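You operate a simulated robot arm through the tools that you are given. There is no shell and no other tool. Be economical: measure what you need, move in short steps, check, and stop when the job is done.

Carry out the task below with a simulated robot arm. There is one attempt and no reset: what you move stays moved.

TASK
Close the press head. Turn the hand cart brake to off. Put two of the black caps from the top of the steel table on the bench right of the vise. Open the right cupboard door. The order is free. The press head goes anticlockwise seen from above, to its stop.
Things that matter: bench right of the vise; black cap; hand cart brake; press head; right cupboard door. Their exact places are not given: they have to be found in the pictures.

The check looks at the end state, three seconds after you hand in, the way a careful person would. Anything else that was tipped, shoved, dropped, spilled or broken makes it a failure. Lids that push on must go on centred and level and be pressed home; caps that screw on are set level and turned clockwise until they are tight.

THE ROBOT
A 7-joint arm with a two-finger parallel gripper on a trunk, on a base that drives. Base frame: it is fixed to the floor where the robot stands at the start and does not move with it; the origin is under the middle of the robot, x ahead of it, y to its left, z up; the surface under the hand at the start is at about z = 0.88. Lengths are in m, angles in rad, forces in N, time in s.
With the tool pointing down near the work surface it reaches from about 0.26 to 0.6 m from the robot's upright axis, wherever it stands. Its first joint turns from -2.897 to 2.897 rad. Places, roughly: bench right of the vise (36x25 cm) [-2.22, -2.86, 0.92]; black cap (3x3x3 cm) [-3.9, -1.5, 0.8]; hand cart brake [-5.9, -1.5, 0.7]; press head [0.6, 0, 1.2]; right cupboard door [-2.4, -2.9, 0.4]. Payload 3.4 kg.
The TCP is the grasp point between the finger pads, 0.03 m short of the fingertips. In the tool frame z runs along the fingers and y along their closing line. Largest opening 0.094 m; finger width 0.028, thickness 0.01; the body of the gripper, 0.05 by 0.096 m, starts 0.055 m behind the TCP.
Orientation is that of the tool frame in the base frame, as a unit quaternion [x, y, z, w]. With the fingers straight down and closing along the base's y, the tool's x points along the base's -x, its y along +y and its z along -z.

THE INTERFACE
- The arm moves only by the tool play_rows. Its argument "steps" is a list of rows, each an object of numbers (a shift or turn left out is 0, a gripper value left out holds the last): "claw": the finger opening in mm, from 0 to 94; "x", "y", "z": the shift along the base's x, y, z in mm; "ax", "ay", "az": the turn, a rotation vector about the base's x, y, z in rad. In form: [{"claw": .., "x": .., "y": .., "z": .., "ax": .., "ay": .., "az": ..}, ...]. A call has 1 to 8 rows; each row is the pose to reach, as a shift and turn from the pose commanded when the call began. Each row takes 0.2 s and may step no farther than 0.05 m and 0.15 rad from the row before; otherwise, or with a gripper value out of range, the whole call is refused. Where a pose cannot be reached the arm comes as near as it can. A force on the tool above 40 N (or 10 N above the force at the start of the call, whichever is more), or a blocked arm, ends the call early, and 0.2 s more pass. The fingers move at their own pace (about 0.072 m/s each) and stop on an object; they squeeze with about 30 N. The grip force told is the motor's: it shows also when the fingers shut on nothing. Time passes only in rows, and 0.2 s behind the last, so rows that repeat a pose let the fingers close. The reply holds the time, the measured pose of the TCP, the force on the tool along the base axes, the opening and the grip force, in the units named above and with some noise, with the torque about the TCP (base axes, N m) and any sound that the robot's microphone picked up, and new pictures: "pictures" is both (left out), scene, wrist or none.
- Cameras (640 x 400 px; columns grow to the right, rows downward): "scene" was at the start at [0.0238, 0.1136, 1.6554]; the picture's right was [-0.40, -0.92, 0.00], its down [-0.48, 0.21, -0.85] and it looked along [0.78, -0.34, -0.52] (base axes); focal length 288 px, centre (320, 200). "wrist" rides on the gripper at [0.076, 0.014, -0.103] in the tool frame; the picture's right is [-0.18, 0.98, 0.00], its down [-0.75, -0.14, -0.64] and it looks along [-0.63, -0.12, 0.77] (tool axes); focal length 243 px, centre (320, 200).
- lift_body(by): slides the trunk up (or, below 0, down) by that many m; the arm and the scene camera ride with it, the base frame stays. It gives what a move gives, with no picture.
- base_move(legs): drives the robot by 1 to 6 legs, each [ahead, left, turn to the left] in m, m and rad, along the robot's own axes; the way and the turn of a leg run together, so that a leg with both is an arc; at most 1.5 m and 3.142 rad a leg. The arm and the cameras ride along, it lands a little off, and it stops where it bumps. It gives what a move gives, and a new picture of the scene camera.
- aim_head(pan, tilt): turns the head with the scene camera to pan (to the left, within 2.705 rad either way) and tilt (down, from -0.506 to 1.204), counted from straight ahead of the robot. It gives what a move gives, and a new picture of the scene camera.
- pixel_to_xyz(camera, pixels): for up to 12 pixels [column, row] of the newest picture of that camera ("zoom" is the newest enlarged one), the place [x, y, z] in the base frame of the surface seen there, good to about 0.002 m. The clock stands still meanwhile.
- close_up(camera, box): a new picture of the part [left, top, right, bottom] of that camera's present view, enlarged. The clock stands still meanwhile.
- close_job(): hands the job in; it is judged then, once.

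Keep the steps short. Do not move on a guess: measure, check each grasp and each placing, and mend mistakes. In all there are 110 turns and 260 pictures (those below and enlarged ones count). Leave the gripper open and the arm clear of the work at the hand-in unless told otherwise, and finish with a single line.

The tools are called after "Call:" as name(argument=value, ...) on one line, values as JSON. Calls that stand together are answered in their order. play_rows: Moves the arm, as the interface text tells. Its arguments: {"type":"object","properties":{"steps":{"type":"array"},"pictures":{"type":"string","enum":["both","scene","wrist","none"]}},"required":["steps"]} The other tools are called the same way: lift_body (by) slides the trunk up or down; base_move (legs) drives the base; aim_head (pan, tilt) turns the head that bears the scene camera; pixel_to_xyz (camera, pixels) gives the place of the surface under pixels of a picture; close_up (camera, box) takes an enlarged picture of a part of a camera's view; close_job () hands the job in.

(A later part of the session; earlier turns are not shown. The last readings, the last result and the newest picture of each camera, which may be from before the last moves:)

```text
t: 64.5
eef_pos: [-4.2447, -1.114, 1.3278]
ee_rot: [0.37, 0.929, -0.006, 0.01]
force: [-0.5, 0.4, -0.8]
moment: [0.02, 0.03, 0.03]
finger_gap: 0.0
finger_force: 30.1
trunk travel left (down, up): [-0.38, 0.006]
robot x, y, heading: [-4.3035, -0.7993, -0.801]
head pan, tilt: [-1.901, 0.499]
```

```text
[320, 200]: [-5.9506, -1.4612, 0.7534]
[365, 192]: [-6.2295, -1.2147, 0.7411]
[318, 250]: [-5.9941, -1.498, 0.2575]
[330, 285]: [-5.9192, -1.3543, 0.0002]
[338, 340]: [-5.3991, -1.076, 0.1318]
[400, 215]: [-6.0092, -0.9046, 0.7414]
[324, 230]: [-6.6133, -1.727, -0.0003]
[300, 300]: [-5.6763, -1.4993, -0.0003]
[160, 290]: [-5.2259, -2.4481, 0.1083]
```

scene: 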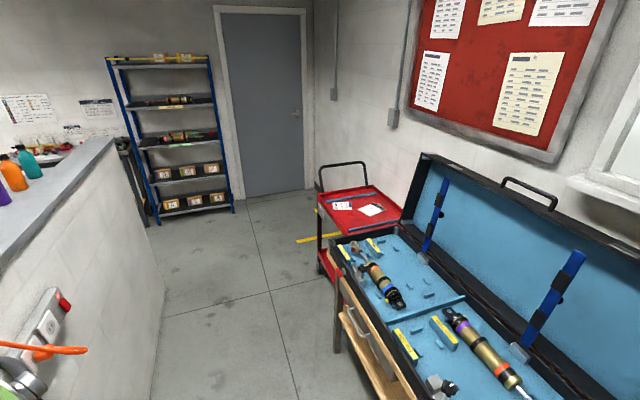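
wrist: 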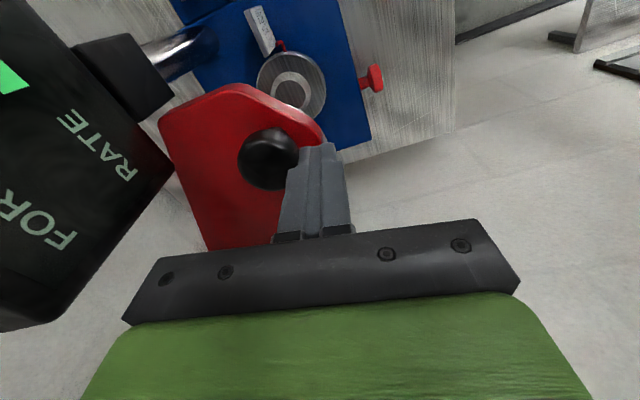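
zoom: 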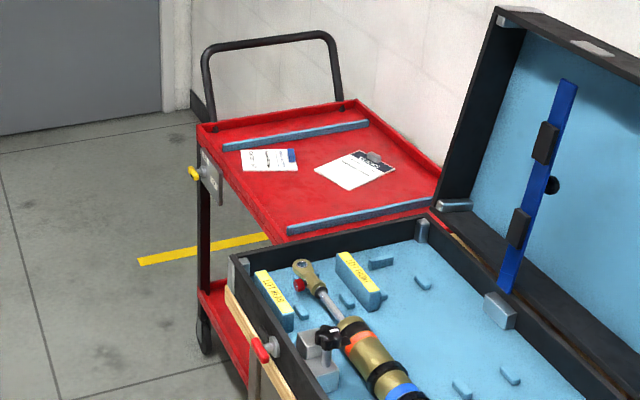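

The brake is a yellow lever on a grey plate on the cart's aisle-facing side, at about (−5.93,−1.48,0.70). I'll drive past the end of the window bench and turn round to face it.

Call:
base_move(legs=[[-0.03, -1.3, 0], [0, 0, -3.126]])

Call:
aim_head(pan=-0.4, tilt=0.85)

```text
t: 78.5
eef_pos: [-5.3549, -1.3859, 1.3279]
ee_rot: [0.932, -0.362, -0.01, -0.006]
force: [0.3, 0.9, 0.5]
moment: [-0.01, -0.02, 0.0]
finger_gap: 0.0
finger_force: 30.5
trunk travel left (down, up): [-0.38, 0.006]
robot x, y, heading: [-5.2905, -1.7009, 2.362]
head pan, tilt: [-1.901, 0.499]
```

scene: 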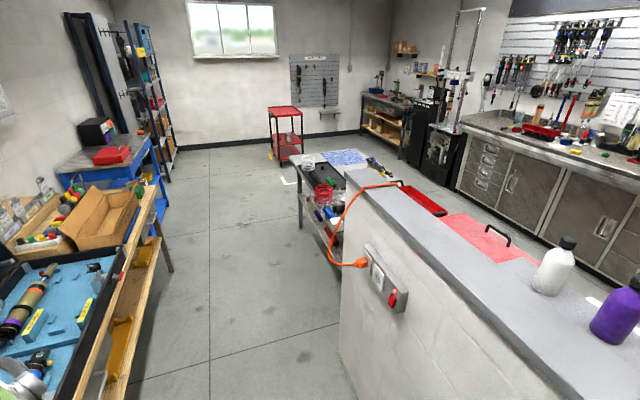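

```text
t: 80.1
eef_pos: [-5.353, -1.386, 1.3265]
ee_rot: [0.932, -0.361, -0.01, -0.006]
force: [0.1, 0.1, -0.7]
moment: [0.02, 0.0, 0.01]
finger_gap: 0.0
finger_force: 30.2
trunk travel left (down, up): [-0.38, 0.006]
robot x, y, heading: [-5.292, -1.7002, 2.358]
head pan, tilt: [-0.4, 0.85]
```

scene: 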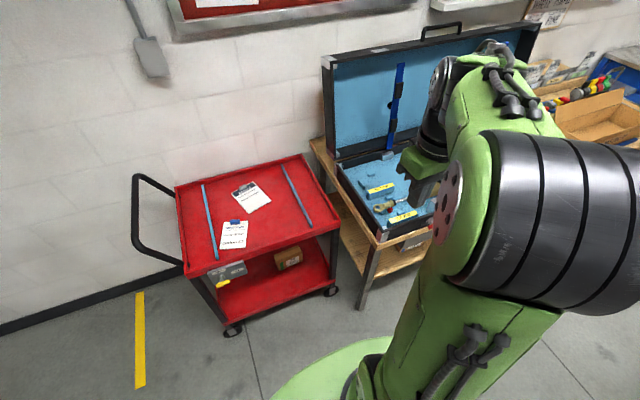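

The brake plate is at (228,275). I'll zoom on it and measure.

Call:
close_up(camera="scene", box=[195, 245, 265, 295])

Call:
pixel_to_xyz(camera="zoom", pixels=[[320, 200], [200, 250], [250, 320], [270, 330], [300, 320], [400, 170], [420, 220], [220, 280], [280, 300]])

```text
8.00 times, centred on (230, 270) of scene
```

zoom: 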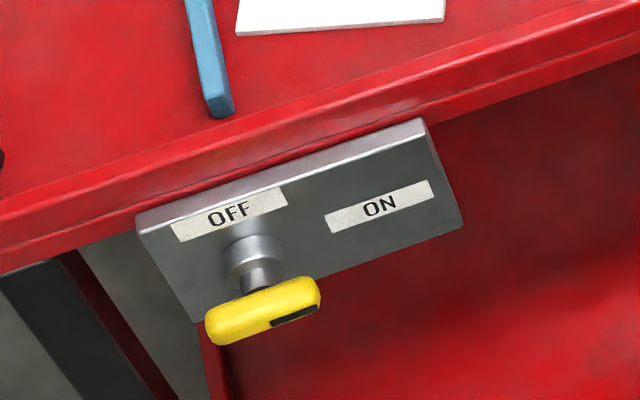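

```text
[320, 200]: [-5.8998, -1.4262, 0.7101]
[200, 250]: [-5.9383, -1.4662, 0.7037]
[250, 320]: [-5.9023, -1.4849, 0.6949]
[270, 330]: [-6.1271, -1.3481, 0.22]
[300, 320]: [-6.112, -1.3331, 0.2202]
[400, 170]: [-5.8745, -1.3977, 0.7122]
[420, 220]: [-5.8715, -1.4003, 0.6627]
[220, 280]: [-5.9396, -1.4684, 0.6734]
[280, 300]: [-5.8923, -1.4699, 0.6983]
```

The selector shows a yellow bar with a black mark at its right end, pointing to ON. The OFF label is above the stem. I'll get exact points.

Call:
pixel_to_xyz(camera="zoom", pixels=[[230, 212], [380, 204], [255, 255], [262, 285], [215, 325], [240, 315], [312, 290], [292, 312], [262, 302], [265, 240], [140, 220], [455, 218]])

```text
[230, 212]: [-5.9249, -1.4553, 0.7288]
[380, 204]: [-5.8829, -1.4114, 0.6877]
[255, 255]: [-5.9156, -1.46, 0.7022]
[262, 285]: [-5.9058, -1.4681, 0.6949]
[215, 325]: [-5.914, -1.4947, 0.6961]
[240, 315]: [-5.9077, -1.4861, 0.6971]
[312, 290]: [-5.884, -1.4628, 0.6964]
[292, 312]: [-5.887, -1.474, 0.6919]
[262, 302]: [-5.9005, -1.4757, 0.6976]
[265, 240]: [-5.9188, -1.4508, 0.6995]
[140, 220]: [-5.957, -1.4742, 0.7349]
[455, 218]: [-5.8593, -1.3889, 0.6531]
```

The geometry: the bar's axis is at s≈5.2165, z≈0.697, with its front at t≈3.12 and the plate at 3.16. OFF is straight above and ON is to the right, so the bar needs 90° anticlockwise seen from the front. I'll stand in front of it and lower the trunk.

Call:
base_move(legs=[[-0.03, 0.27, 0]])

Call:
lift_body(by=-0.34)

Call:
aim_head(pan=0.15, tilt=0.75)

```text
t: 82.1
eef_pos: [-5.5282, -1.6043, 1.3286]
ee_rot: [0.933, -0.36, -0.01, -0.006]
force: [0.3, -0.1, 0.3]
moment: [0.02, -0.02, 0.02]
finger_gap: 0.0
finger_force: 30.3
trunk travel left (down, up): [-0.38, 0.006]
robot x, y, heading: [-5.4623, -1.9166, 2.365]
head pan, tilt: [-0.4, 0.85]
```

scene: 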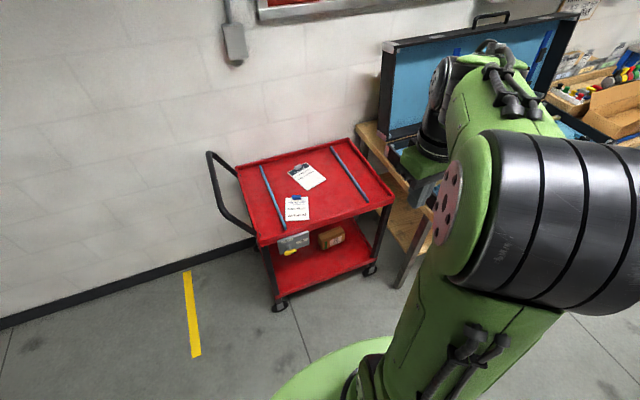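

```text
t: 85.4
eef_pos: [-5.527, -1.6029, 0.9881]
ee_rot: [0.933, -0.359, -0.01, -0.006]
force: [-0.5, -0.1, 0.0]
moment: [-0.02, -0.05, 0.03]
finger_gap: 0.0
finger_force: 29.4
trunk travel left (down, up): [-0.04, 0.346]
robot x, y, heading: [-5.4613, -1.9151, 2.363]
head pan, tilt: [-0.4, 0.85]
```

```text
t: 86.4
eef_pos: [-5.5269, -1.604, 0.9881]
ee_rot: [0.933, -0.36, -0.01, -0.005]
force: [0.8, 0.0, -1.5]
moment: [0.01, 0.03, -0.04]
finger_gap: 0.0
finger_force: 30.0
trunk travel left (down, up): [-0.04, 0.346]
robot x, y, heading: [-5.461, -1.9184, 2.366]
head pan, tilt: [0.15, 0.75]
```

scene: 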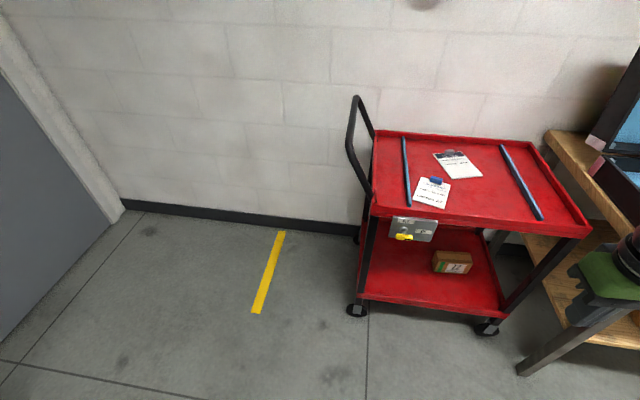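

I'll tilt the hand from down towards the plate, 1.2 rad first, while sliding in front of the lever and opening the fingers a little.

Call:
play_rows(steps=[{"x": -26, "y": -3, "z": -22, "ax": 0.106, "ay": 0.106, "claw": 40}, {"x": -53, "y": -7, "z": -45, "ax": 0.212, "ay": 0.212}, {"x": -79, "y": -10, "z": -67, "ax": 0.318, "ay": 0.318}, {"x": -106, "y": -14, "z": -90, "ax": 0.424, "ay": 0.424}, {"x": -132, "y": -17, "z": -112, "ax": 0.53, "ay": 0.53}, {"x": -159, "y": -21, "z": -135, "ax": 0.636, "ay": 0.636}, {"x": -185, "y": -24, "z": -157, "ax": 0.742, "ay": 0.742}, {"x": -212, "y": -28, "z": -180, "ax": 0.848, "ay": 0.848}])

```text
t: 88.2
eef_pos: [-5.7737, -1.59, 0.8101]
ee_rot: [0.768, -0.297, -0.519, -0.23]
force: [-0.6, 0.8, 0.0]
moment: [-0.04, -0.03, -0.01]
finger_gap: 0.04
finger_force: 0.1
out of reach, approached as far as the arm can: row 5, 6, 7, 8
trunk travel left (down, up): [-0.04, 0.346]
robot x, y, heading: [-5.4658, -1.9199, 2.362]
head pan, tilt: [0.15, 0.75]
```

scene: 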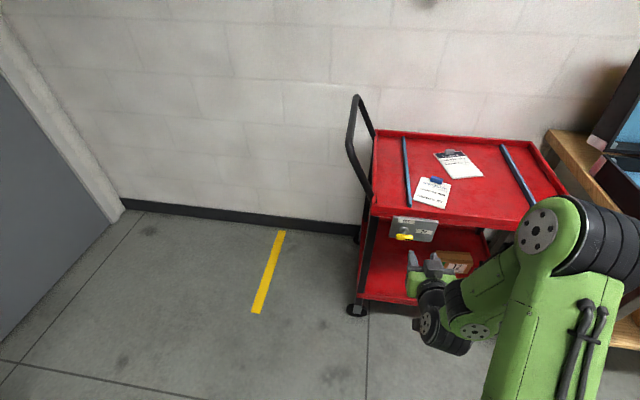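
wrist: 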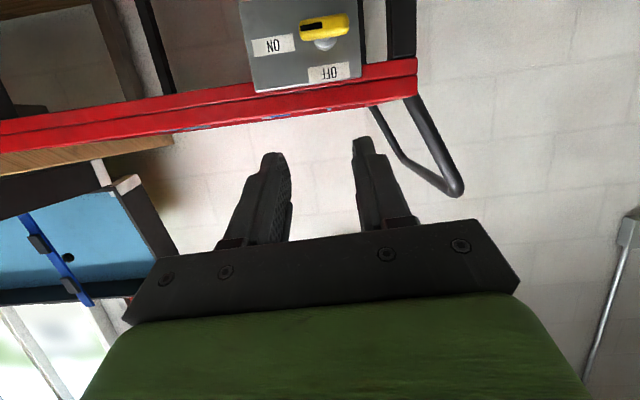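

The tilt is fine but the arm is cramped close in. I'll back the base off 0.1 m, then finish the tilt while reaching forward.

Call:
base_move(legs=[[-0.1, 0, 0]])

Call:
play_rows(steps=[{"x": -25, "y": 25, "z": -20, "ax": 0.09, "ay": 0.09}, {"x": -50, "y": 50, "z": -35, "ax": 0.18, "ay": 0.18}, {"x": -75, "y": 75, "z": -50, "ax": 0.26, "ay": 0.26}, {"x": -75, "y": 75, "z": -80, "ax": 0.26, "ay": 0.26}])

```text
t: 89.3
eef_pos: [-5.6982, -1.6625, 0.8131]
ee_rot: [0.766, -0.297, -0.521, -0.23]
force: [0.3, -0.9, 0.4]
moment: [0.03, -0.02, 0.0]
finger_gap: 0.0401
finger_force: 0.0
trunk travel left (down, up): [-0.04, 0.346]
robot x, y, heading: [-5.3931, -1.9915, 2.363]
head pan, tilt: [0.15, 0.75]
```

scene: 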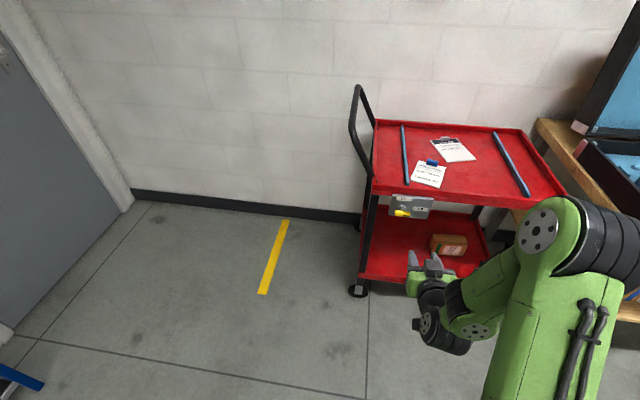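

```text
t: 90.3
eef_pos: [-5.7733, -1.5883, 0.7316]
ee_rot: [0.656, -0.255, -0.65, -0.287]
force: [0.0, 0.3, -0.6]
moment: [0.0, -0.02, -0.01]
finger_gap: 0.0398
finger_force: 0.1
trunk travel left (down, up): [-0.04, 0.346]
robot x, y, heading: [-5.3943, -1.99, 2.369]
head pan, tilt: [0.15, 0.75]
```

scene: 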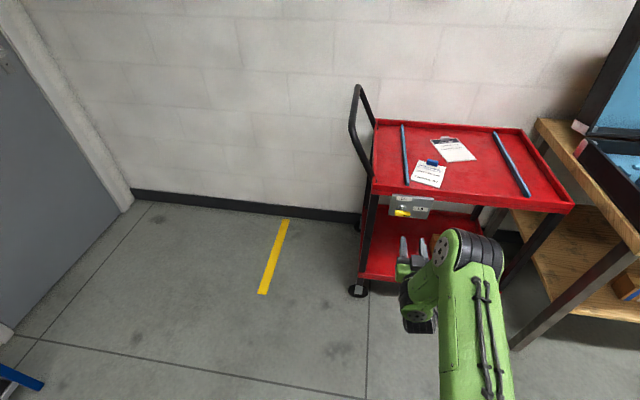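
wrist: 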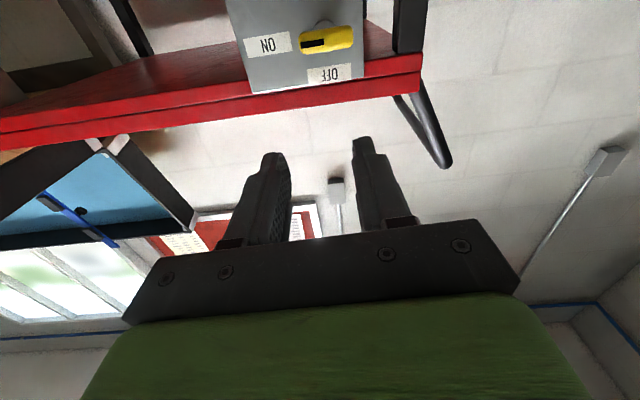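

The tool is now level and pointing at the plate. I'll pre-roll it +90° about the pointing axis so the fingers close vertically across the horizontal bar, 1.2 rad first.

Call:
play_rows(steps=[{"ax": -0.106, "ay": 0.106}, {"ax": -0.212, "ay": 0.212}, {"ax": -0.318, "ay": 0.318}, {"ax": -0.424, "ay": 0.424}, {"ax": -0.53, "ay": 0.53}, {"ax": -0.636, "ay": 0.636}, {"ax": -0.742, "ay": 0.742}, {"ax": -0.848, "ay": 0.848}], pictures="none")

Call:
play_rows(steps=[{"ax": -0.1, "ay": 0.1}, {"ax": -0.2, "ay": 0.2}, {"ax": -0.262, "ay": 0.262}, {"ax": -0.262, "ay": 0.262}])

```text
t: 92.1
eef_pos: [-5.7731, -1.5874, 0.7315]
ee_rot: [-0.397, 0.585, 0.696, -0.128]
force: [-0.9, 0.1, 0.4]
moment: [0.01, -0.01, -0.01]
finger_gap: 0.0399
finger_force: 0.3
trunk travel left (down, up): [-0.04, 0.346]
robot x, y, heading: [-5.388, -1.9897, 2.365]
head pan, tilt: [0.15, 0.75]
```

```text
t: 93.1
eef_pos: [-5.7734, -1.5899, 0.731]
ee_rot: [-0.283, 0.648, 0.66, -0.254]
force: [-0.7, 0.1, 0.1]
moment: [-0.02, 0.0, 0.01]
finger_gap: 0.0399
finger_force: 0.1
trunk travel left (down, up): [-0.04, 0.346]
robot x, y, heading: [-5.3904, -1.9903, 2.368]
head pan, tilt: [0.15, 0.75]
```

scene: 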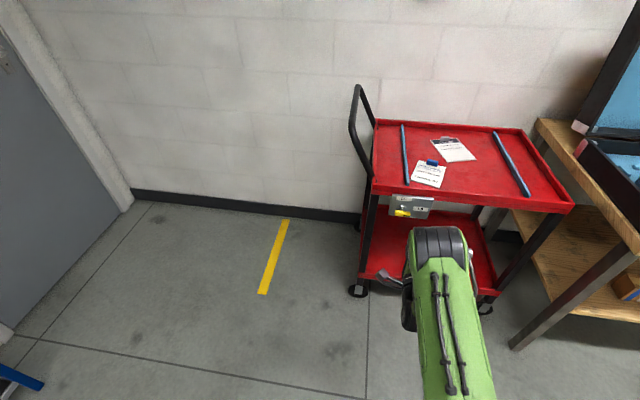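
wrist: 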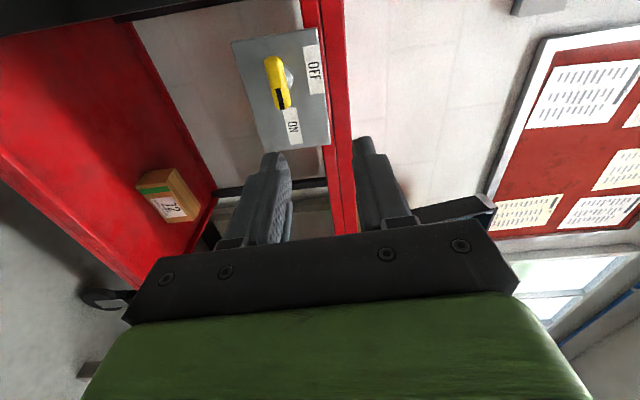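

Oriented as wanted. I'll measure the bar in the wrist view.

Call:
close_up(camera="wrist", box=[220, 20, 340, 150])

Call:
pixel_to_xyz(camera="wrist", pixels=[[271, 60], [286, 105], [279, 85], [268, 80], [284, 78], [290, 76], [312, 68], [292, 127]])

```text
3.08 times, centred on (280, 85) of wrist
```

zoom: 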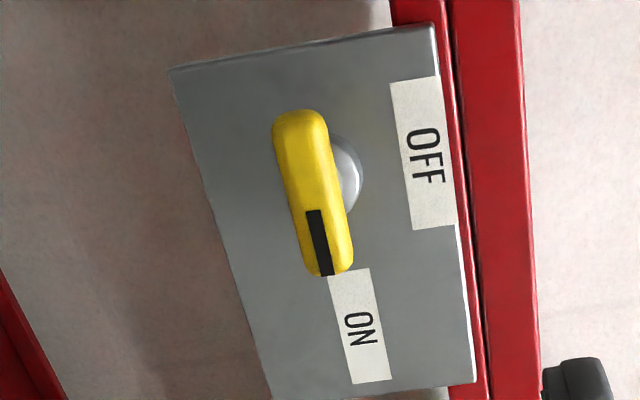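

```text
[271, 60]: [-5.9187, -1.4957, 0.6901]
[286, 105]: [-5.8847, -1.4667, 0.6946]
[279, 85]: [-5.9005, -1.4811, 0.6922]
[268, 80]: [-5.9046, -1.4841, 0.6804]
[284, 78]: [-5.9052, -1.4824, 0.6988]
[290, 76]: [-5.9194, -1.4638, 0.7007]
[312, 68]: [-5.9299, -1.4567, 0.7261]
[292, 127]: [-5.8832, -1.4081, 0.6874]
```

The bar centre is at s≈5.219, z≈0.690, with its front at t≈3.125. I'll align first at a standoff, then advance so the tips overlap the bar by 17 mm.

Call:
play_rows(steps=[{"x": -30, "y": 15, "z": -25}, {"x": -55, "y": 37, "z": -41}, {"x": -80, "y": 62, "z": -41}])

```text
t: 93.9
eef_pos: [-5.854, -1.526, 0.6913]
ee_rot: [-0.283, 0.649, 0.66, -0.251]
force: [0.0, 0.2, 0.7]
moment: [-0.02, 0.0, 0.01]
finger_gap: 0.0402
finger_force: 0.1
trunk travel left (down, up): [-0.04, 0.346]
robot x, y, heading: [-5.3908, -1.9921, 2.36]
head pan, tilt: [0.15, 0.75]
```

scene: 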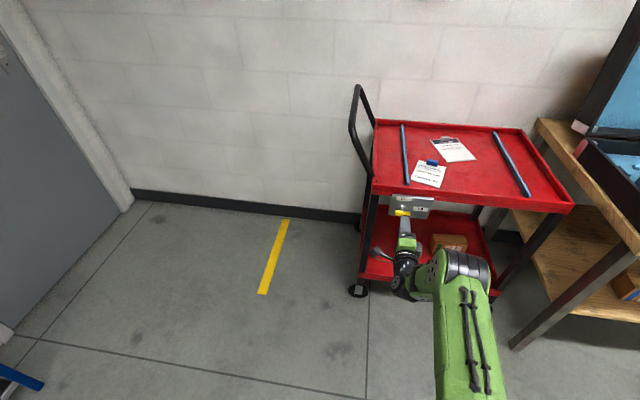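
wrist: 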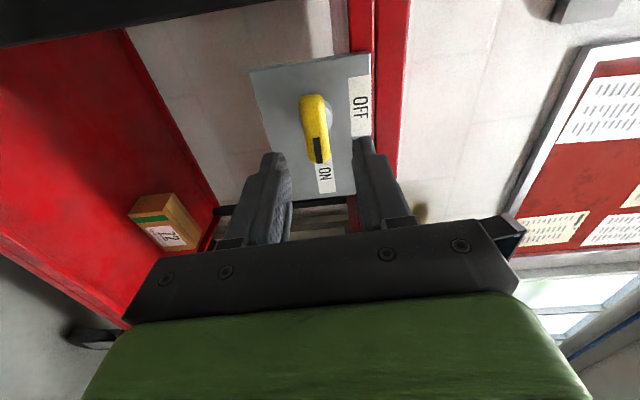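

Aligned. I'll advance about 51 mm along the pointing axis and close on the bar.

Call:
play_rows(steps=[{"x": -18, "y": 18}, {"x": -36, "y": 36}, {"x": -36, "y": 36, "claw": 8}, {"x": -36, "y": 36, "claw": 8}])

```text
t: 94.9
eef_pos: [-5.8899, -1.4898, 0.6886]
ee_rot: [-0.285, 0.651, 0.657, -0.252]
force: [1.7, -0.1, -10.0]
moment: [0.1, 0.19, 0.29]
finger_gap: 0.0177
finger_force: 45.1
trunk travel left (down, up): [-0.04, 0.346]
robot x, y, heading: [-5.3892, -1.9883, 2.363]
head pan, tilt: [0.15, 0.75]
```

scene: 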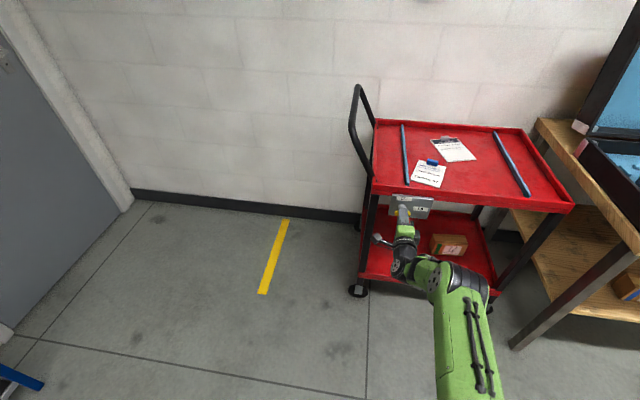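
wrist: 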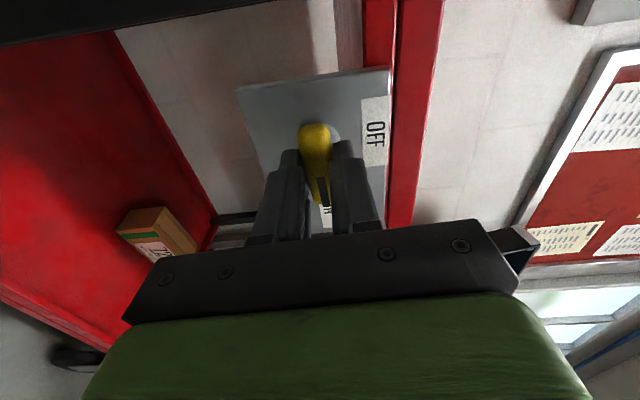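

The bar is gripped at 17.7 mm. I'll turn anticlockwise (negative about the pointing axis), 1.0 rad first.

Call:
play_rows(steps=[{"z": -2, "ax": 0.088, "ay": -0.088}, {"z": -2, "ax": 0.177, "ay": -0.177}, {"z": -2, "ax": 0.265, "ay": -0.265}, {"z": -2, "ax": 0.354, "ay": -0.354}, {"z": -2, "ax": 0.442, "ay": -0.442}, {"z": -2, "ax": 0.53, "ay": -0.53}, {"z": -2, "ax": 0.619, "ay": -0.619}, {"z": -2, "ax": 0.707, "ay": -0.707}])

```text
t: 96.7
eef_pos: [-5.8895, -1.4884, 0.6879]
ee_rot: [-0.558, 0.431, 0.703, 0.095]
force: [0.2, 3.2, -8.1]
moment: [0.48, 0.53, -0.45]
finger_gap: 0.0179
finger_force: 44.9
trunk travel left (down, up): [-0.04, 0.346]
robot x, y, heading: [-5.3897, -1.992, 2.366]
head pan, tilt: [0.15, 0.75]
```

scene: 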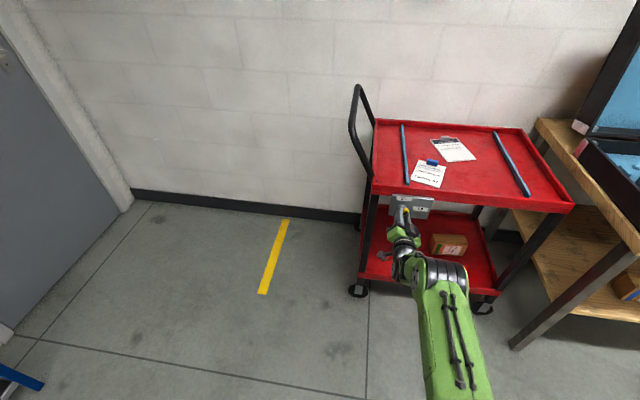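
wrist: 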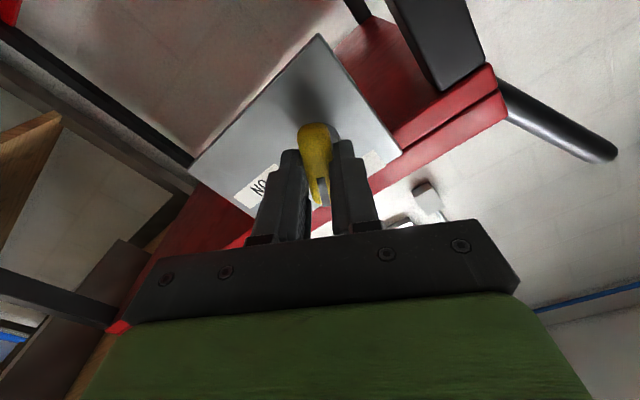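

The bar turns with the hand. I'll do the remaining 0.57 rad plus a little.

Call:
play_rows(steps=[{"ax": 0.088, "ay": -0.088}, {"ax": 0.177, "ay": -0.177}, {"ax": 0.265, "ay": -0.265}, {"ax": 0.354, "ay": -0.354}, {"ax": 0.404, "ay": -0.404}, {"ax": 0.42, "ay": -0.42}])

```text
t: 98.1
eef_pos: [-5.8915, -1.4895, 0.6883]
ee_rot: [0.66, -0.247, -0.646, -0.293]
force: [-5.5, 6.7, -0.7]
moment: [-1.29, 1.03, 0.01]
finger_gap: 0.0193
finger_force: 45.0
trunk travel left (down, up): [-0.04, 0.346]
robot x, y, heading: [-5.3939, -1.9876, 2.365]
head pan, tilt: [0.15, 0.75]
```

scene: 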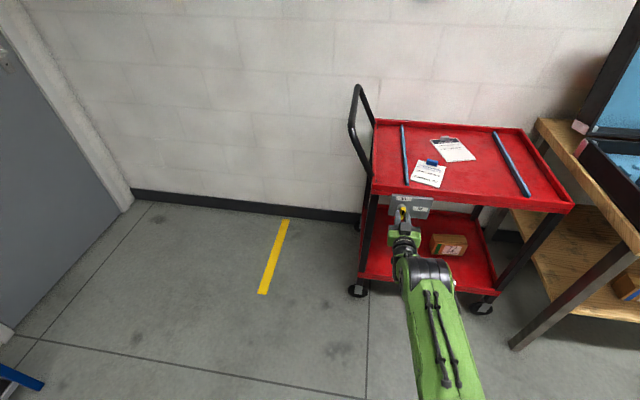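
wrist: 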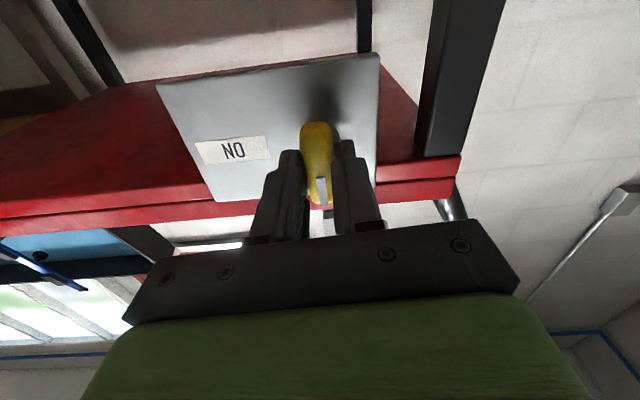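

The turning moment has risen to about 1.6 N·m, so it's at the stop with the mark up at OFF. I'll release, back straight out and check.

Call:
play_rows(steps=[{"claw": 40}, {"claw": 40}, {"x": 30, "y": -30}, {"x": 60, "y": -60}, {"x": 95, "y": -95}])

Call:
close_up(camera="scene", box=[375, 180, 455, 230])

```text
t: 99.3
eef_pos: [-5.7929, -1.5864, 0.6913]
ee_rot: [0.66, -0.246, -0.646, -0.294]
force: [0.1, 0.1, -0.1]
moment: [0.0, 0.01, 0.0]
finger_gap: 0.0399
finger_force: 0.0
trunk travel left (down, up): [-0.04, 0.346]
robot x, y, heading: [-5.3875, -1.9896, 2.364]
head pan, tilt: [0.15, 0.75]
```

scene: 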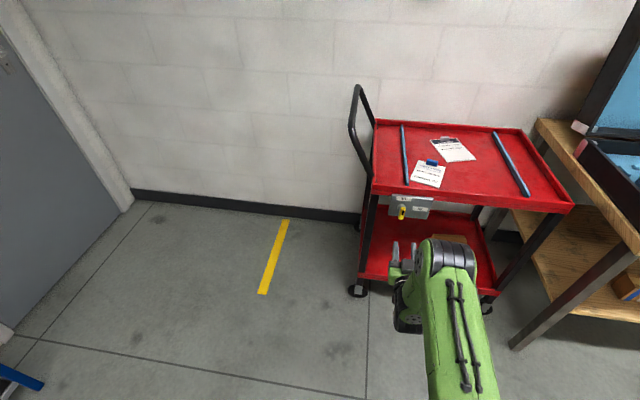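
wrist: 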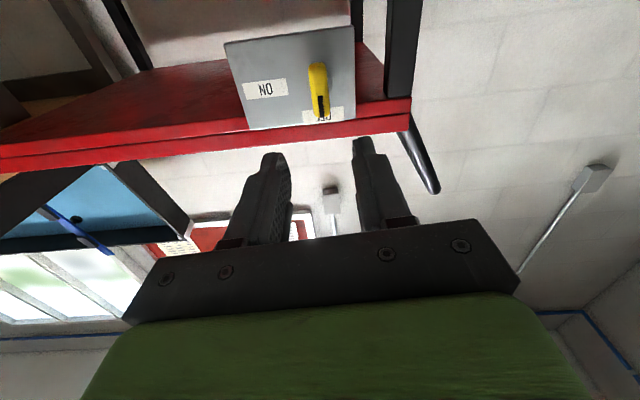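

```text
8.00 times, centred on (415, 205) of scene
```

zoom: 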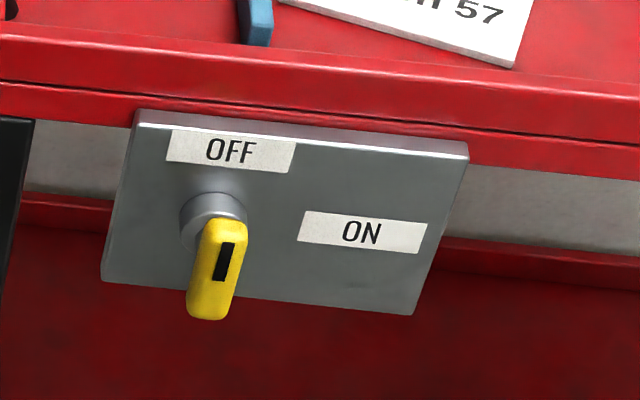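

The mark now points at OFF. I'll fold the hand back to pointing down while rising.

Call:
play_rows(steps=[{"z": 30, "x": 5, "y": -5, "ax": -0.1, "ay": -0.1}, {"z": 60, "x": 10, "y": -10, "ax": -0.2, "ay": -0.2}, {"z": 90, "x": 15, "y": -15, "ax": -0.3, "ay": -0.3}, {"z": 120, "x": 20, "y": -20, "ax": -0.4, "ay": -0.4}, {"z": 150, "x": 25, "y": -25, "ax": -0.5, "ay": -0.5}, {"z": 180, "x": 30, "y": -30, "ax": -0.6, "ay": -0.6}, {"z": 200, "x": 40, "y": -40, "ax": -0.7, "ay": -0.7}, {"z": 220, "x": 50, "y": -50, "ax": -0.8, "ay": -0.8}], pictures="none")

Call:
play_rows(steps=[{"z": 30, "x": 15, "y": -15, "ax": -0.1, "ay": -0.1}, {"z": 60, "x": 30, "y": -30, "ax": -0.2, "ay": -0.2}, {"z": 80, "x": 50, "y": -50, "ax": -0.311, "ay": -0.311}, {"z": 100, "x": 75, "y": -75, "ax": -0.311, "ay": -0.311}], pictures="none")

Call:
lift_body(by=0.3)

```text
t: 101.1
eef_pos: [-5.7446, -1.6354, 0.9096]
ee_rot: [0.913, -0.342, -0.202, -0.093]
force: [0.5, 0.2, -0.4]
moment: [0.0, 0.03, -0.01]
finger_gap: 0.0399
finger_force: 0.0
trunk travel left (down, up): [-0.04, 0.346]
robot x, y, heading: [-5.3919, -1.9874, 2.366]
head pan, tilt: [0.15, 0.75]
```

```text
refused: row 3 steps farther than a row can; nothing moved
```

```text
t: 104.1
eef_pos: [-5.744, -1.6359, 1.2093]
ee_rot: [0.913, -0.342, -0.2, -0.093]
force: [-0.2, 0.1, 0.5]
moment: [0.0, 0.0, 0.0]
finger_gap: 0.04
finger_force: 0.0
trunk travel left (down, up): [-0.34, 0.046]
robot x, y, heading: [-5.3865, -1.9919, 2.362]
head pan, tilt: [0.15, 0.75]
```

Call:
play_rows(steps=[{"z": 25, "x": 22, "y": -22, "ax": -0.1, "ay": -0.1}, {"z": 50, "x": 45, "y": -45, "ax": -0.2, "ay": -0.2}, {"z": 75, "x": 70, "y": -70, "ax": -0.3, "ay": -0.3}, {"z": 90, "x": 95, "y": -95, "ax": -0.311, "ay": -0.311}], pictures="none")

```text
t: 105.1
eef_pos: [-5.6462, -1.7297, 1.303]
ee_rot: [0.937, -0.35, -0.003, -0.003]
force: [1.0, 0.0, 0.7]
moment: [0.0, 0.03, -0.01]
finger_gap: 0.0398
finger_force: 0.0
trunk travel left (down, up): [-0.34, 0.046]
robot x, y, heading: [-5.3928, -1.9925, 2.365]
head pan, tilt: [0.15, 0.75]
```

I'll step ahead from the partition, turn back to facing the table (−45°), and strafe to cap A.

Call:
base_move(legs=[[0.12, 0, 0], [0, 0, 3.13], [0, 1.17, 0], [0, 1.17, 0]])

Call:
aim_head(pan=-0.3, tilt=0.8)

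```text
t: 124.8
eef_pos: [-3.558, -0.4852, 1.3005]
ee_rot: [0.339, 0.941, -0.003, 0.004]
force: [0.6, 0.0, -0.5]
moment: [-0.01, -0.03, 0.03]
finger_gap: 0.0401
finger_force: 0.0
trunk travel left (down, up): [-0.34, 0.046]
robot x, y, heading: [-3.8209, -0.2313, -0.759]
head pan, tilt: [0.15, 0.75]
```

scene: 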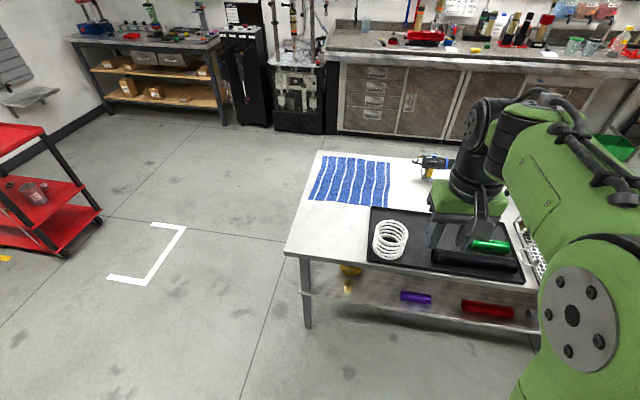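

```text
t: 125.7
eef_pos: [-3.5592, -0.4863, 1.3003]
ee_rot: [0.34, 0.94, -0.002, 0.003]
force: [0.3, 0.7, 0.7]
moment: [0.01, 0.0, 0.01]
finger_gap: 0.0399
finger_force: 0.1
trunk travel left (down, up): [-0.34, 0.046]
robot x, y, heading: [-3.8218, -0.2351, -0.759]
head pan, tilt: [-0.3, 0.799]
```

scene: 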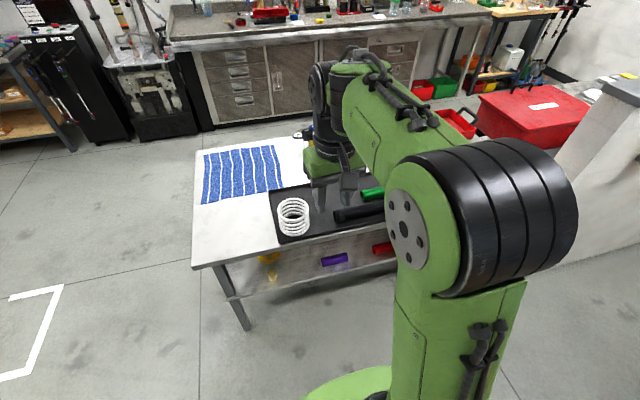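

I'll drive ahead 0.34 m and lower the trunk by 0.1.

Call:
base_move(legs=[[0.34, 0, -0.026]])

Call:
lift_body(by=-0.1)

Call:
play_rows(steps=[{"z": -40, "claw": 60}, {"z": -80}])

```text
t: 127.9
eef_pos: [-3.3168, -0.7293, 1.3006]
ee_rot: [0.35, 0.937, -0.002, 0.003]
force: [-0.2, -0.3, 0.0]
moment: [-0.02, -0.01, 0.02]
finger_gap: 0.0401
finger_force: 0.1
trunk travel left (down, up): [-0.34, 0.046]
robot x, y, heading: [-3.5777, -0.467, -0.777]
head pan, tilt: [-0.3, 0.799]
```

scene: 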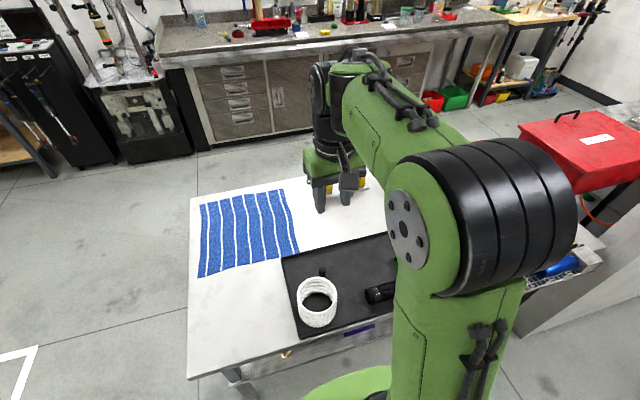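

```text
t: 129.3
eef_pos: [-3.3178, -0.7287, 1.2007]
ee_rot: [0.349, 0.937, -0.001, 0.003]
force: [0.2, -0.4, -0.2]
moment: [-0.03, 0.01, 0.01]
finger_gap: 0.0397
finger_force: 0.0
trunk travel left (down, up): [-0.24, 0.146]
robot x, y, heading: [-3.5746, -0.4723, -0.773]
head pan, tilt: [-0.3, 0.799]
```

```text
t: 129.9
eef_pos: [-3.3163, -0.7299, 1.1205]
ee_rot: [0.349, 0.937, -0.001, 0.003]
force: [-0.4, 0.2, -0.5]
moment: [0.01, 0.01, -0.02]
finger_gap: 0.06
finger_force: 0.1
trunk travel left (down, up): [-0.24, 0.146]
robot x, y, heading: [-3.5753, -0.4644, -0.776]
head pan, tilt: [-0.3, 0.799]
```

scene: 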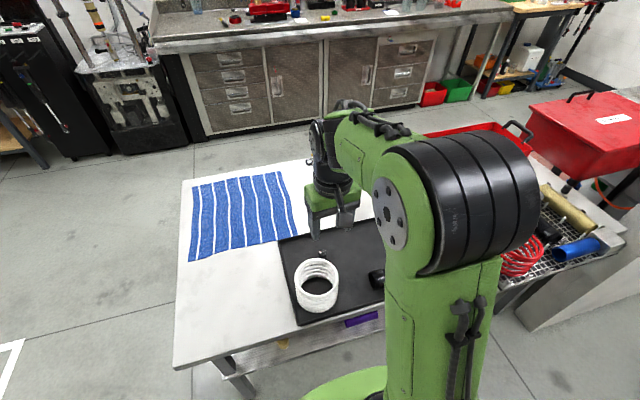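
wrist: 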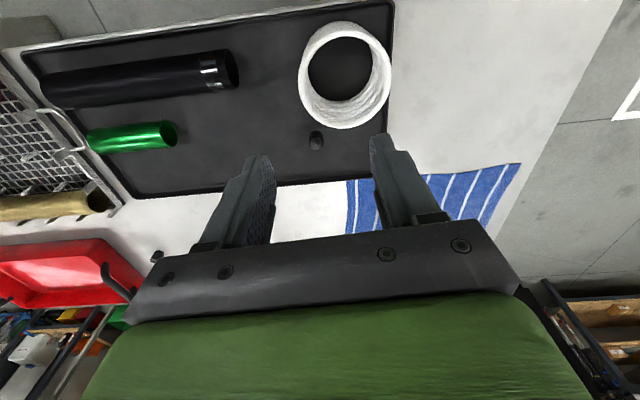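

Cap A shows at wrist (316,141), with the white spring beyond it. I'll measure both.

Call:
pixel_to_xyz(camera="wrist", pixels=[[316, 135], [316, 145], [309, 141], [323, 141], [345, 125], [310, 100], [390, 75], [340, 27], [316, 160]])

Call:
close_up(camera="wrist", box=[280, 100, 380, 170])

```text
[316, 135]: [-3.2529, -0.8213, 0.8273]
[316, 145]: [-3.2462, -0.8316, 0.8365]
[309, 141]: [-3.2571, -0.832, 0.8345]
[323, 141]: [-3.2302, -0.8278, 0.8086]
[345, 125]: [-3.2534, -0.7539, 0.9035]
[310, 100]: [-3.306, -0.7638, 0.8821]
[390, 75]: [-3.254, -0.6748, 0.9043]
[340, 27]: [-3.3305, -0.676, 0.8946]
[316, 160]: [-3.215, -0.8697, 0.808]
```

```text
5.71 times, centred on (330, 135) of wrist
```

zoom: 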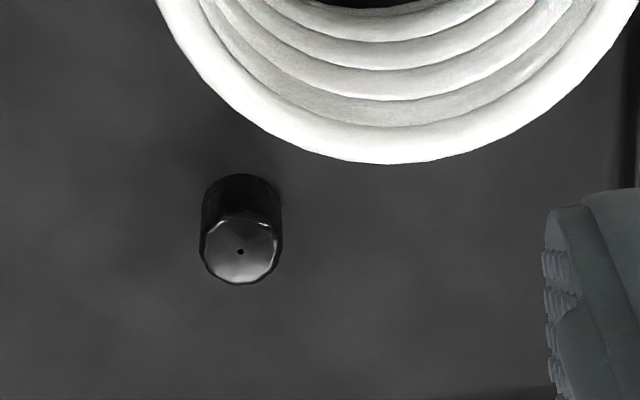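

Cap A's centre is (−3.247,−0.829), top at 0.836 on the tray at 0.807. The spring is 7 cm away, with its top at 0.905. I'll go above the cap with +0.3 yaw so the hand's camera side clears the spring.

Call:
play_rows(steps=[{"x": 17, "y": -25, "z": -30, "az": 0.1}, {"x": 35, "y": -50, "z": -60, "az": 0.2, "claw": 50}, {"x": 52, "y": -75, "z": -90, "az": 0.3}, {"x": 69, "y": -99, "z": -120, "az": 0.3}, {"x": 69, "y": -99, "z": -165, "az": 0.3}])

```text
t: 131.1
eef_pos: [-3.2477, -0.8281, 0.956]
ee_rot: [0.205, 0.979, -0.002, 0.003]
force: [-0.4, -0.3, -1.0]
moment: [0.0, -0.02, 0.03]
finger_gap: 0.05
finger_force: 0.0
trunk travel left (down, up): [-0.24, 0.146]
robot x, y, heading: [-3.5767, -0.4687, -0.772]
head pan, tilt: [-0.3, 0.799]
```

scene: 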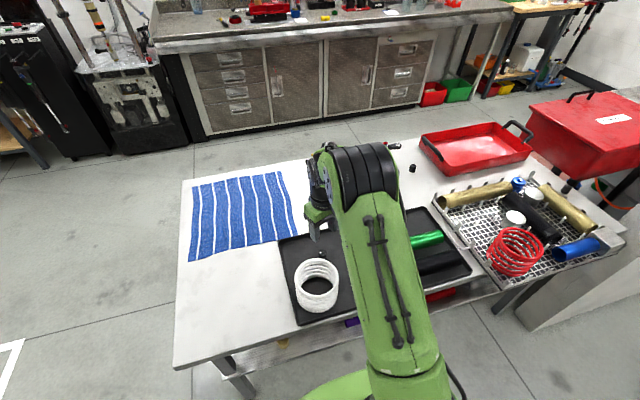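
wrist: 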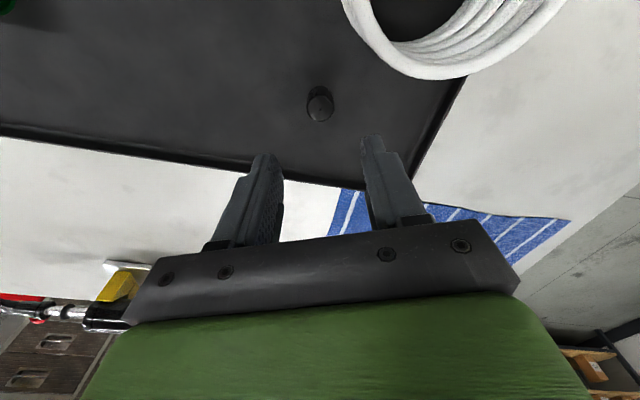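

Call:
pixel_to_xyz(camera="wrist", pixels=[[320, 110], [308, 108], [332, 108], [320, 97], [320, 120], [320, 89]])

```text
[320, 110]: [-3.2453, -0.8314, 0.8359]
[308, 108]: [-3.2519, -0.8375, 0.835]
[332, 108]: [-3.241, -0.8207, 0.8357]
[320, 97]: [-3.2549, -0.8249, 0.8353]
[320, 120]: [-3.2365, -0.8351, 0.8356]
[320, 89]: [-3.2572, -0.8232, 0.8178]
```

Centred to within 2 mm. I'll go down to z=0.845 (tips at 0.815, above the tray) and close.

Call:
play_rows(steps=[{"x": 2, "y": -2, "z": -40}, {"x": 2, "y": -2, "z": -80}, {"x": 2, "y": -2, "z": -111}, {"x": 2, "y": -2, "z": -111, "claw": 10}, {"x": 2, "y": -2, "z": -111, "claw": 10}, {"x": 2, "y": -2, "z": -111, "claw": 10}], pictures="wrist")

```text
t: 132.5
eef_pos: [-3.2466, -0.828, 0.8441]
ee_rot: [0.204, 0.979, -0.001, 0.003]
force: [-0.6, -0.1, 0.2]
moment: [-0.01, 0.03, 0.02]
finger_gap: 0.0238
finger_force: 30.1
trunk travel left (down, up): [-0.24, 0.146]
robot x, y, heading: [-3.5764, -0.4625, -0.773]
head pan, tilt: [-0.3, 0.799]
```

wrist: 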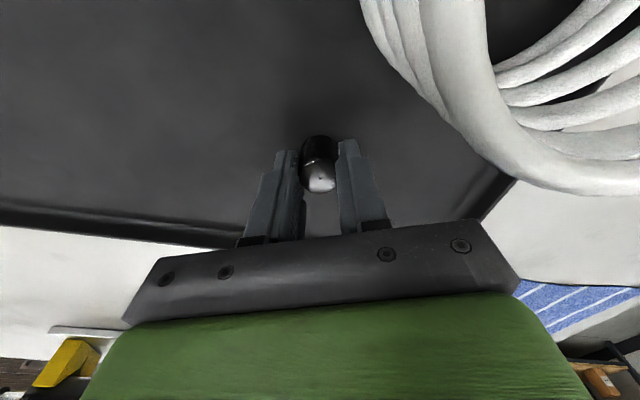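

Gripped at 23.8 mm. I'll lift straight up and pull the arm in.

Call:
play_rows(steps=[{"z": 40}, {"z": 80}, {"z": 125}, {"z": 170, "x": -5, "y": 5}, {"z": 200, "x": -35, "y": 35, "az": -0.1}, {"z": 230, "x": -60, "y": 65, "az": -0.2}, {"z": 250, "x": -85, "y": 95, "az": -0.3}], pictures="wrist")

```text
refused: row 5 steps farther than a row can; nothing moved
```

Call:
play_rows(steps=[{"z": 40}, {"z": 80}, {"z": 125}, {"z": 170, "x": -5, "y": 5}, {"z": 190, "x": -33, "y": 33, "az": -0.1}, {"z": 210, "x": -58, "y": 62, "az": -0.2}, {"z": 230, "x": -82, "y": 92, "az": -0.3}], pictures="wrist")

```text
t: 134.1
eef_pos: [-3.3306, -0.736, 1.0741]
ee_rot: [0.35, 0.937, -0.002, 0.003]
force: [-0.3, 0.2, 0.3]
moment: [-0.04, 0.01, 0.0]
finger_gap: 0.024
finger_force: 30.4
trunk travel left (down, up): [-0.24, 0.146]
robot x, y, heading: [-3.5734, -0.4676, -0.777]
head pan, tilt: [-0.3, 0.799]
```

wrist: 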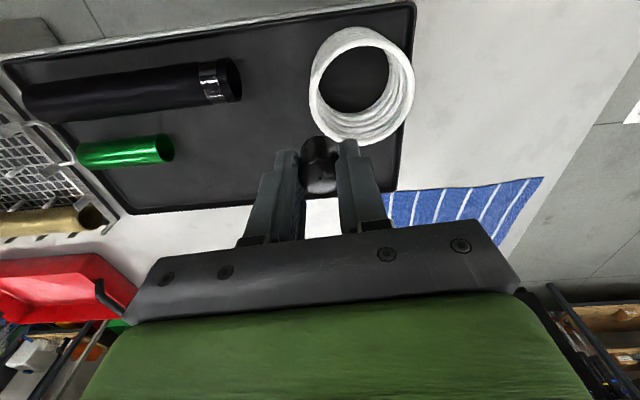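

The cap is held. I'll raise the trunk a little and drive round the table's near end to the bench aisle.

Call:
lift_body(by=0.1)

Call:
base_move(legs=[[-0.3, 0, -0.01], [0, 1.25, 0], [0.93, 0, 0], [0.93, 0, 0], [0, -1.0, 0], [0, -1.0, 0]])

Call:
aim_head(pan=0.1, tilt=0.5)

```text
t: 135.4
eef_pos: [-3.3283, -0.7354, 1.1741]
ee_rot: [0.349, 0.937, -0.002, 0.003]
force: [-0.2, -0.1, -0.6]
moment: [0.03, -0.01, 0.0]
finger_gap: 0.024
finger_force: 29.8
trunk travel left (down, up): [-0.34, 0.046]
robot x, y, heading: [-3.5769, -0.4671, -0.773]
head pan, tilt: [-0.3, 0.799]
```

```text
t: 161.9
eef_pos: [-2.7363, -2.3284, 1.1737]
ee_rot: [0.355, 0.935, -0.002, 0.002]
force: [-0.5, 0.1, 0.2]
moment: [-0.01, 0.0, -0.01]
finger_gap: 0.0239
finger_force: 29.6
trunk travel left (down, up): [-0.34, 0.046]
robot x, y, heading: [-2.9808, -2.055, -0.787]
head pan, tilt: [-0.3, 0.799]
```

scene: 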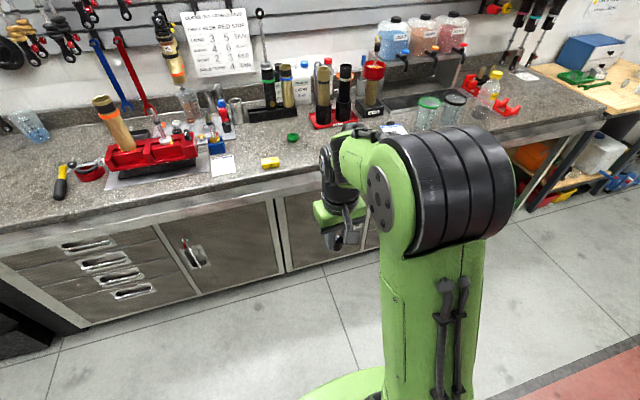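

```text
t: 162.8
eef_pos: [-2.7357, -2.3279, 1.1735]
ee_rot: [0.355, 0.935, -0.002, 0.002]
force: [-0.9, -0.4, -0.6]
moment: [-0.03, 0.04, 0.0]
finger_gap: 0.024
finger_force: 29.9
trunk travel left (down, up): [-0.34, 0.046]
robot x, y, heading: [-2.9796, -2.055, -0.787]
head pan, tilt: [0.099, 0.499]
```

scene: 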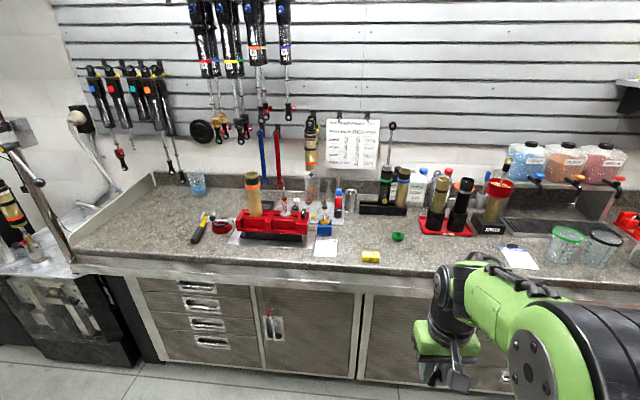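

The red vise is at (270,225). To its right are a note, a yellow block and a green cap. I'll measure the free spots there.

Call:
pixel_to_xyz(camera="scene", pixels=[[350, 240], [370, 256], [398, 237], [325, 247], [420, 255], [345, 260], [380, 222], [330, 272], [300, 225], [375, 240], [440, 230], [400, 262]])

Call:
close_up(camera="scene", box=[210, 170, 450, 300])

```text
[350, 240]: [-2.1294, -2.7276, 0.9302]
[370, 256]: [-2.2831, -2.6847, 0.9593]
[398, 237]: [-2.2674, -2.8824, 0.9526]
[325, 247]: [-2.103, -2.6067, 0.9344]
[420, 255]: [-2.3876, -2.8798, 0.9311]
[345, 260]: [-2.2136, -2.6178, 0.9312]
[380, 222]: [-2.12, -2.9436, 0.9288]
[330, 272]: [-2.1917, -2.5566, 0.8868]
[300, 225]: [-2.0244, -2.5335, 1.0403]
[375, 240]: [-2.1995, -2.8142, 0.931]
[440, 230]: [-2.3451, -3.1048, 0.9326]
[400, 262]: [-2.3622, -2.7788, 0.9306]
```

```text
2.67 times, centred on (330, 235) of scene
```

zoom: 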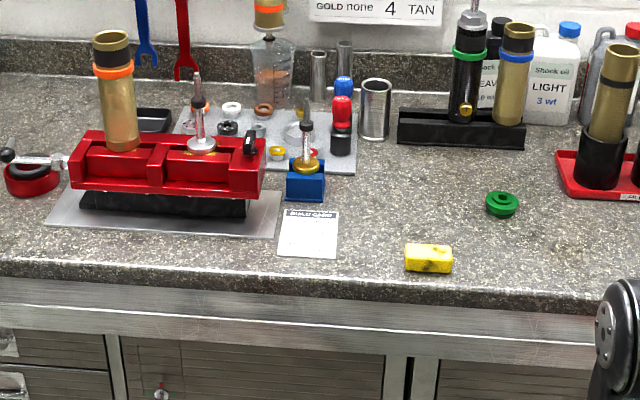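

I choose P1=(−2.20,−2.80) and P2≈(−2.33,−2.92), clear of the green cap and yellow block. I'll drive up to the bench.

Call:
base_move(legs=[[0.57, 0, 0]])

```text
t: 166.0
eef_pos: [-2.3417, -2.7379, 1.1733]
ee_rot: [0.363, 0.932, -0.002, 0.003]
force: [-0.4, 0.2, -0.2]
moment: [-0.02, 0.02, 0.01]
finger_gap: 0.0237
finger_force: 30.0
trunk travel left (down, up): [-0.34, 0.046]
robot x, y, heading: [-2.5831, -2.4599, -0.805]
head pan, tilt: [0.099, 0.499]
```

scene: 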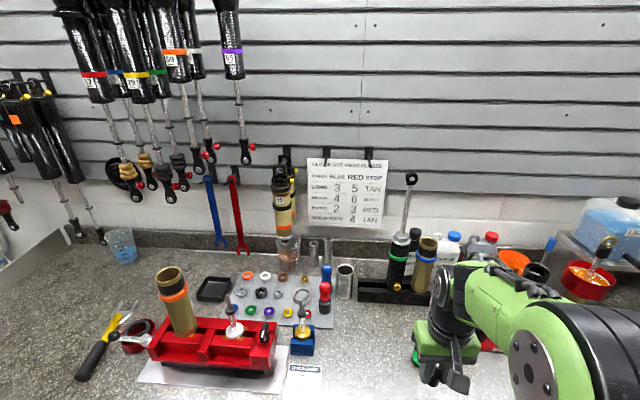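

I'll move above P1, holding at z≈1.05.

Call:
play_rows(steps=[{"x": 40, "y": -18}, {"x": 80, "y": -36, "z": -20}, {"x": 120, "y": -52, "z": -40}, {"x": 142, "y": -62, "z": -80}, {"x": 142, "y": -62, "z": -120}])

```text
t: 167.2
eef_pos: [-2.2004, -2.7986, 1.0522]
ee_rot: [0.363, 0.932, -0.002, 0.004]
force: [0.6, -0.3, -0.5]
moment: [0.01, 0.03, -0.02]
finger_gap: 0.0238
finger_force: 30.2
trunk travel left (down, up): [-0.34, 0.046]
robot x, y, heading: [-2.5865, -2.4617, -0.805]
head pan, tilt: [0.099, 0.499]
```

scene: 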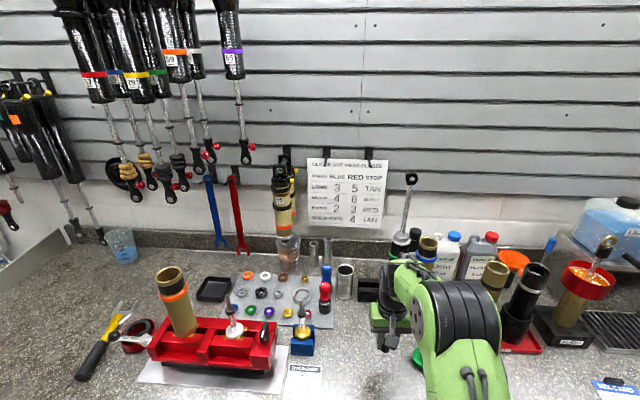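
wrist: 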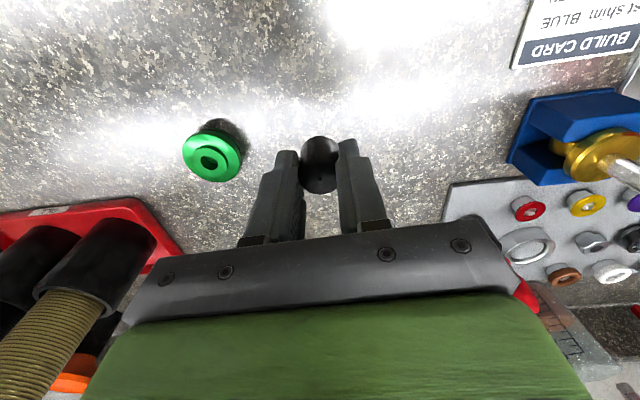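

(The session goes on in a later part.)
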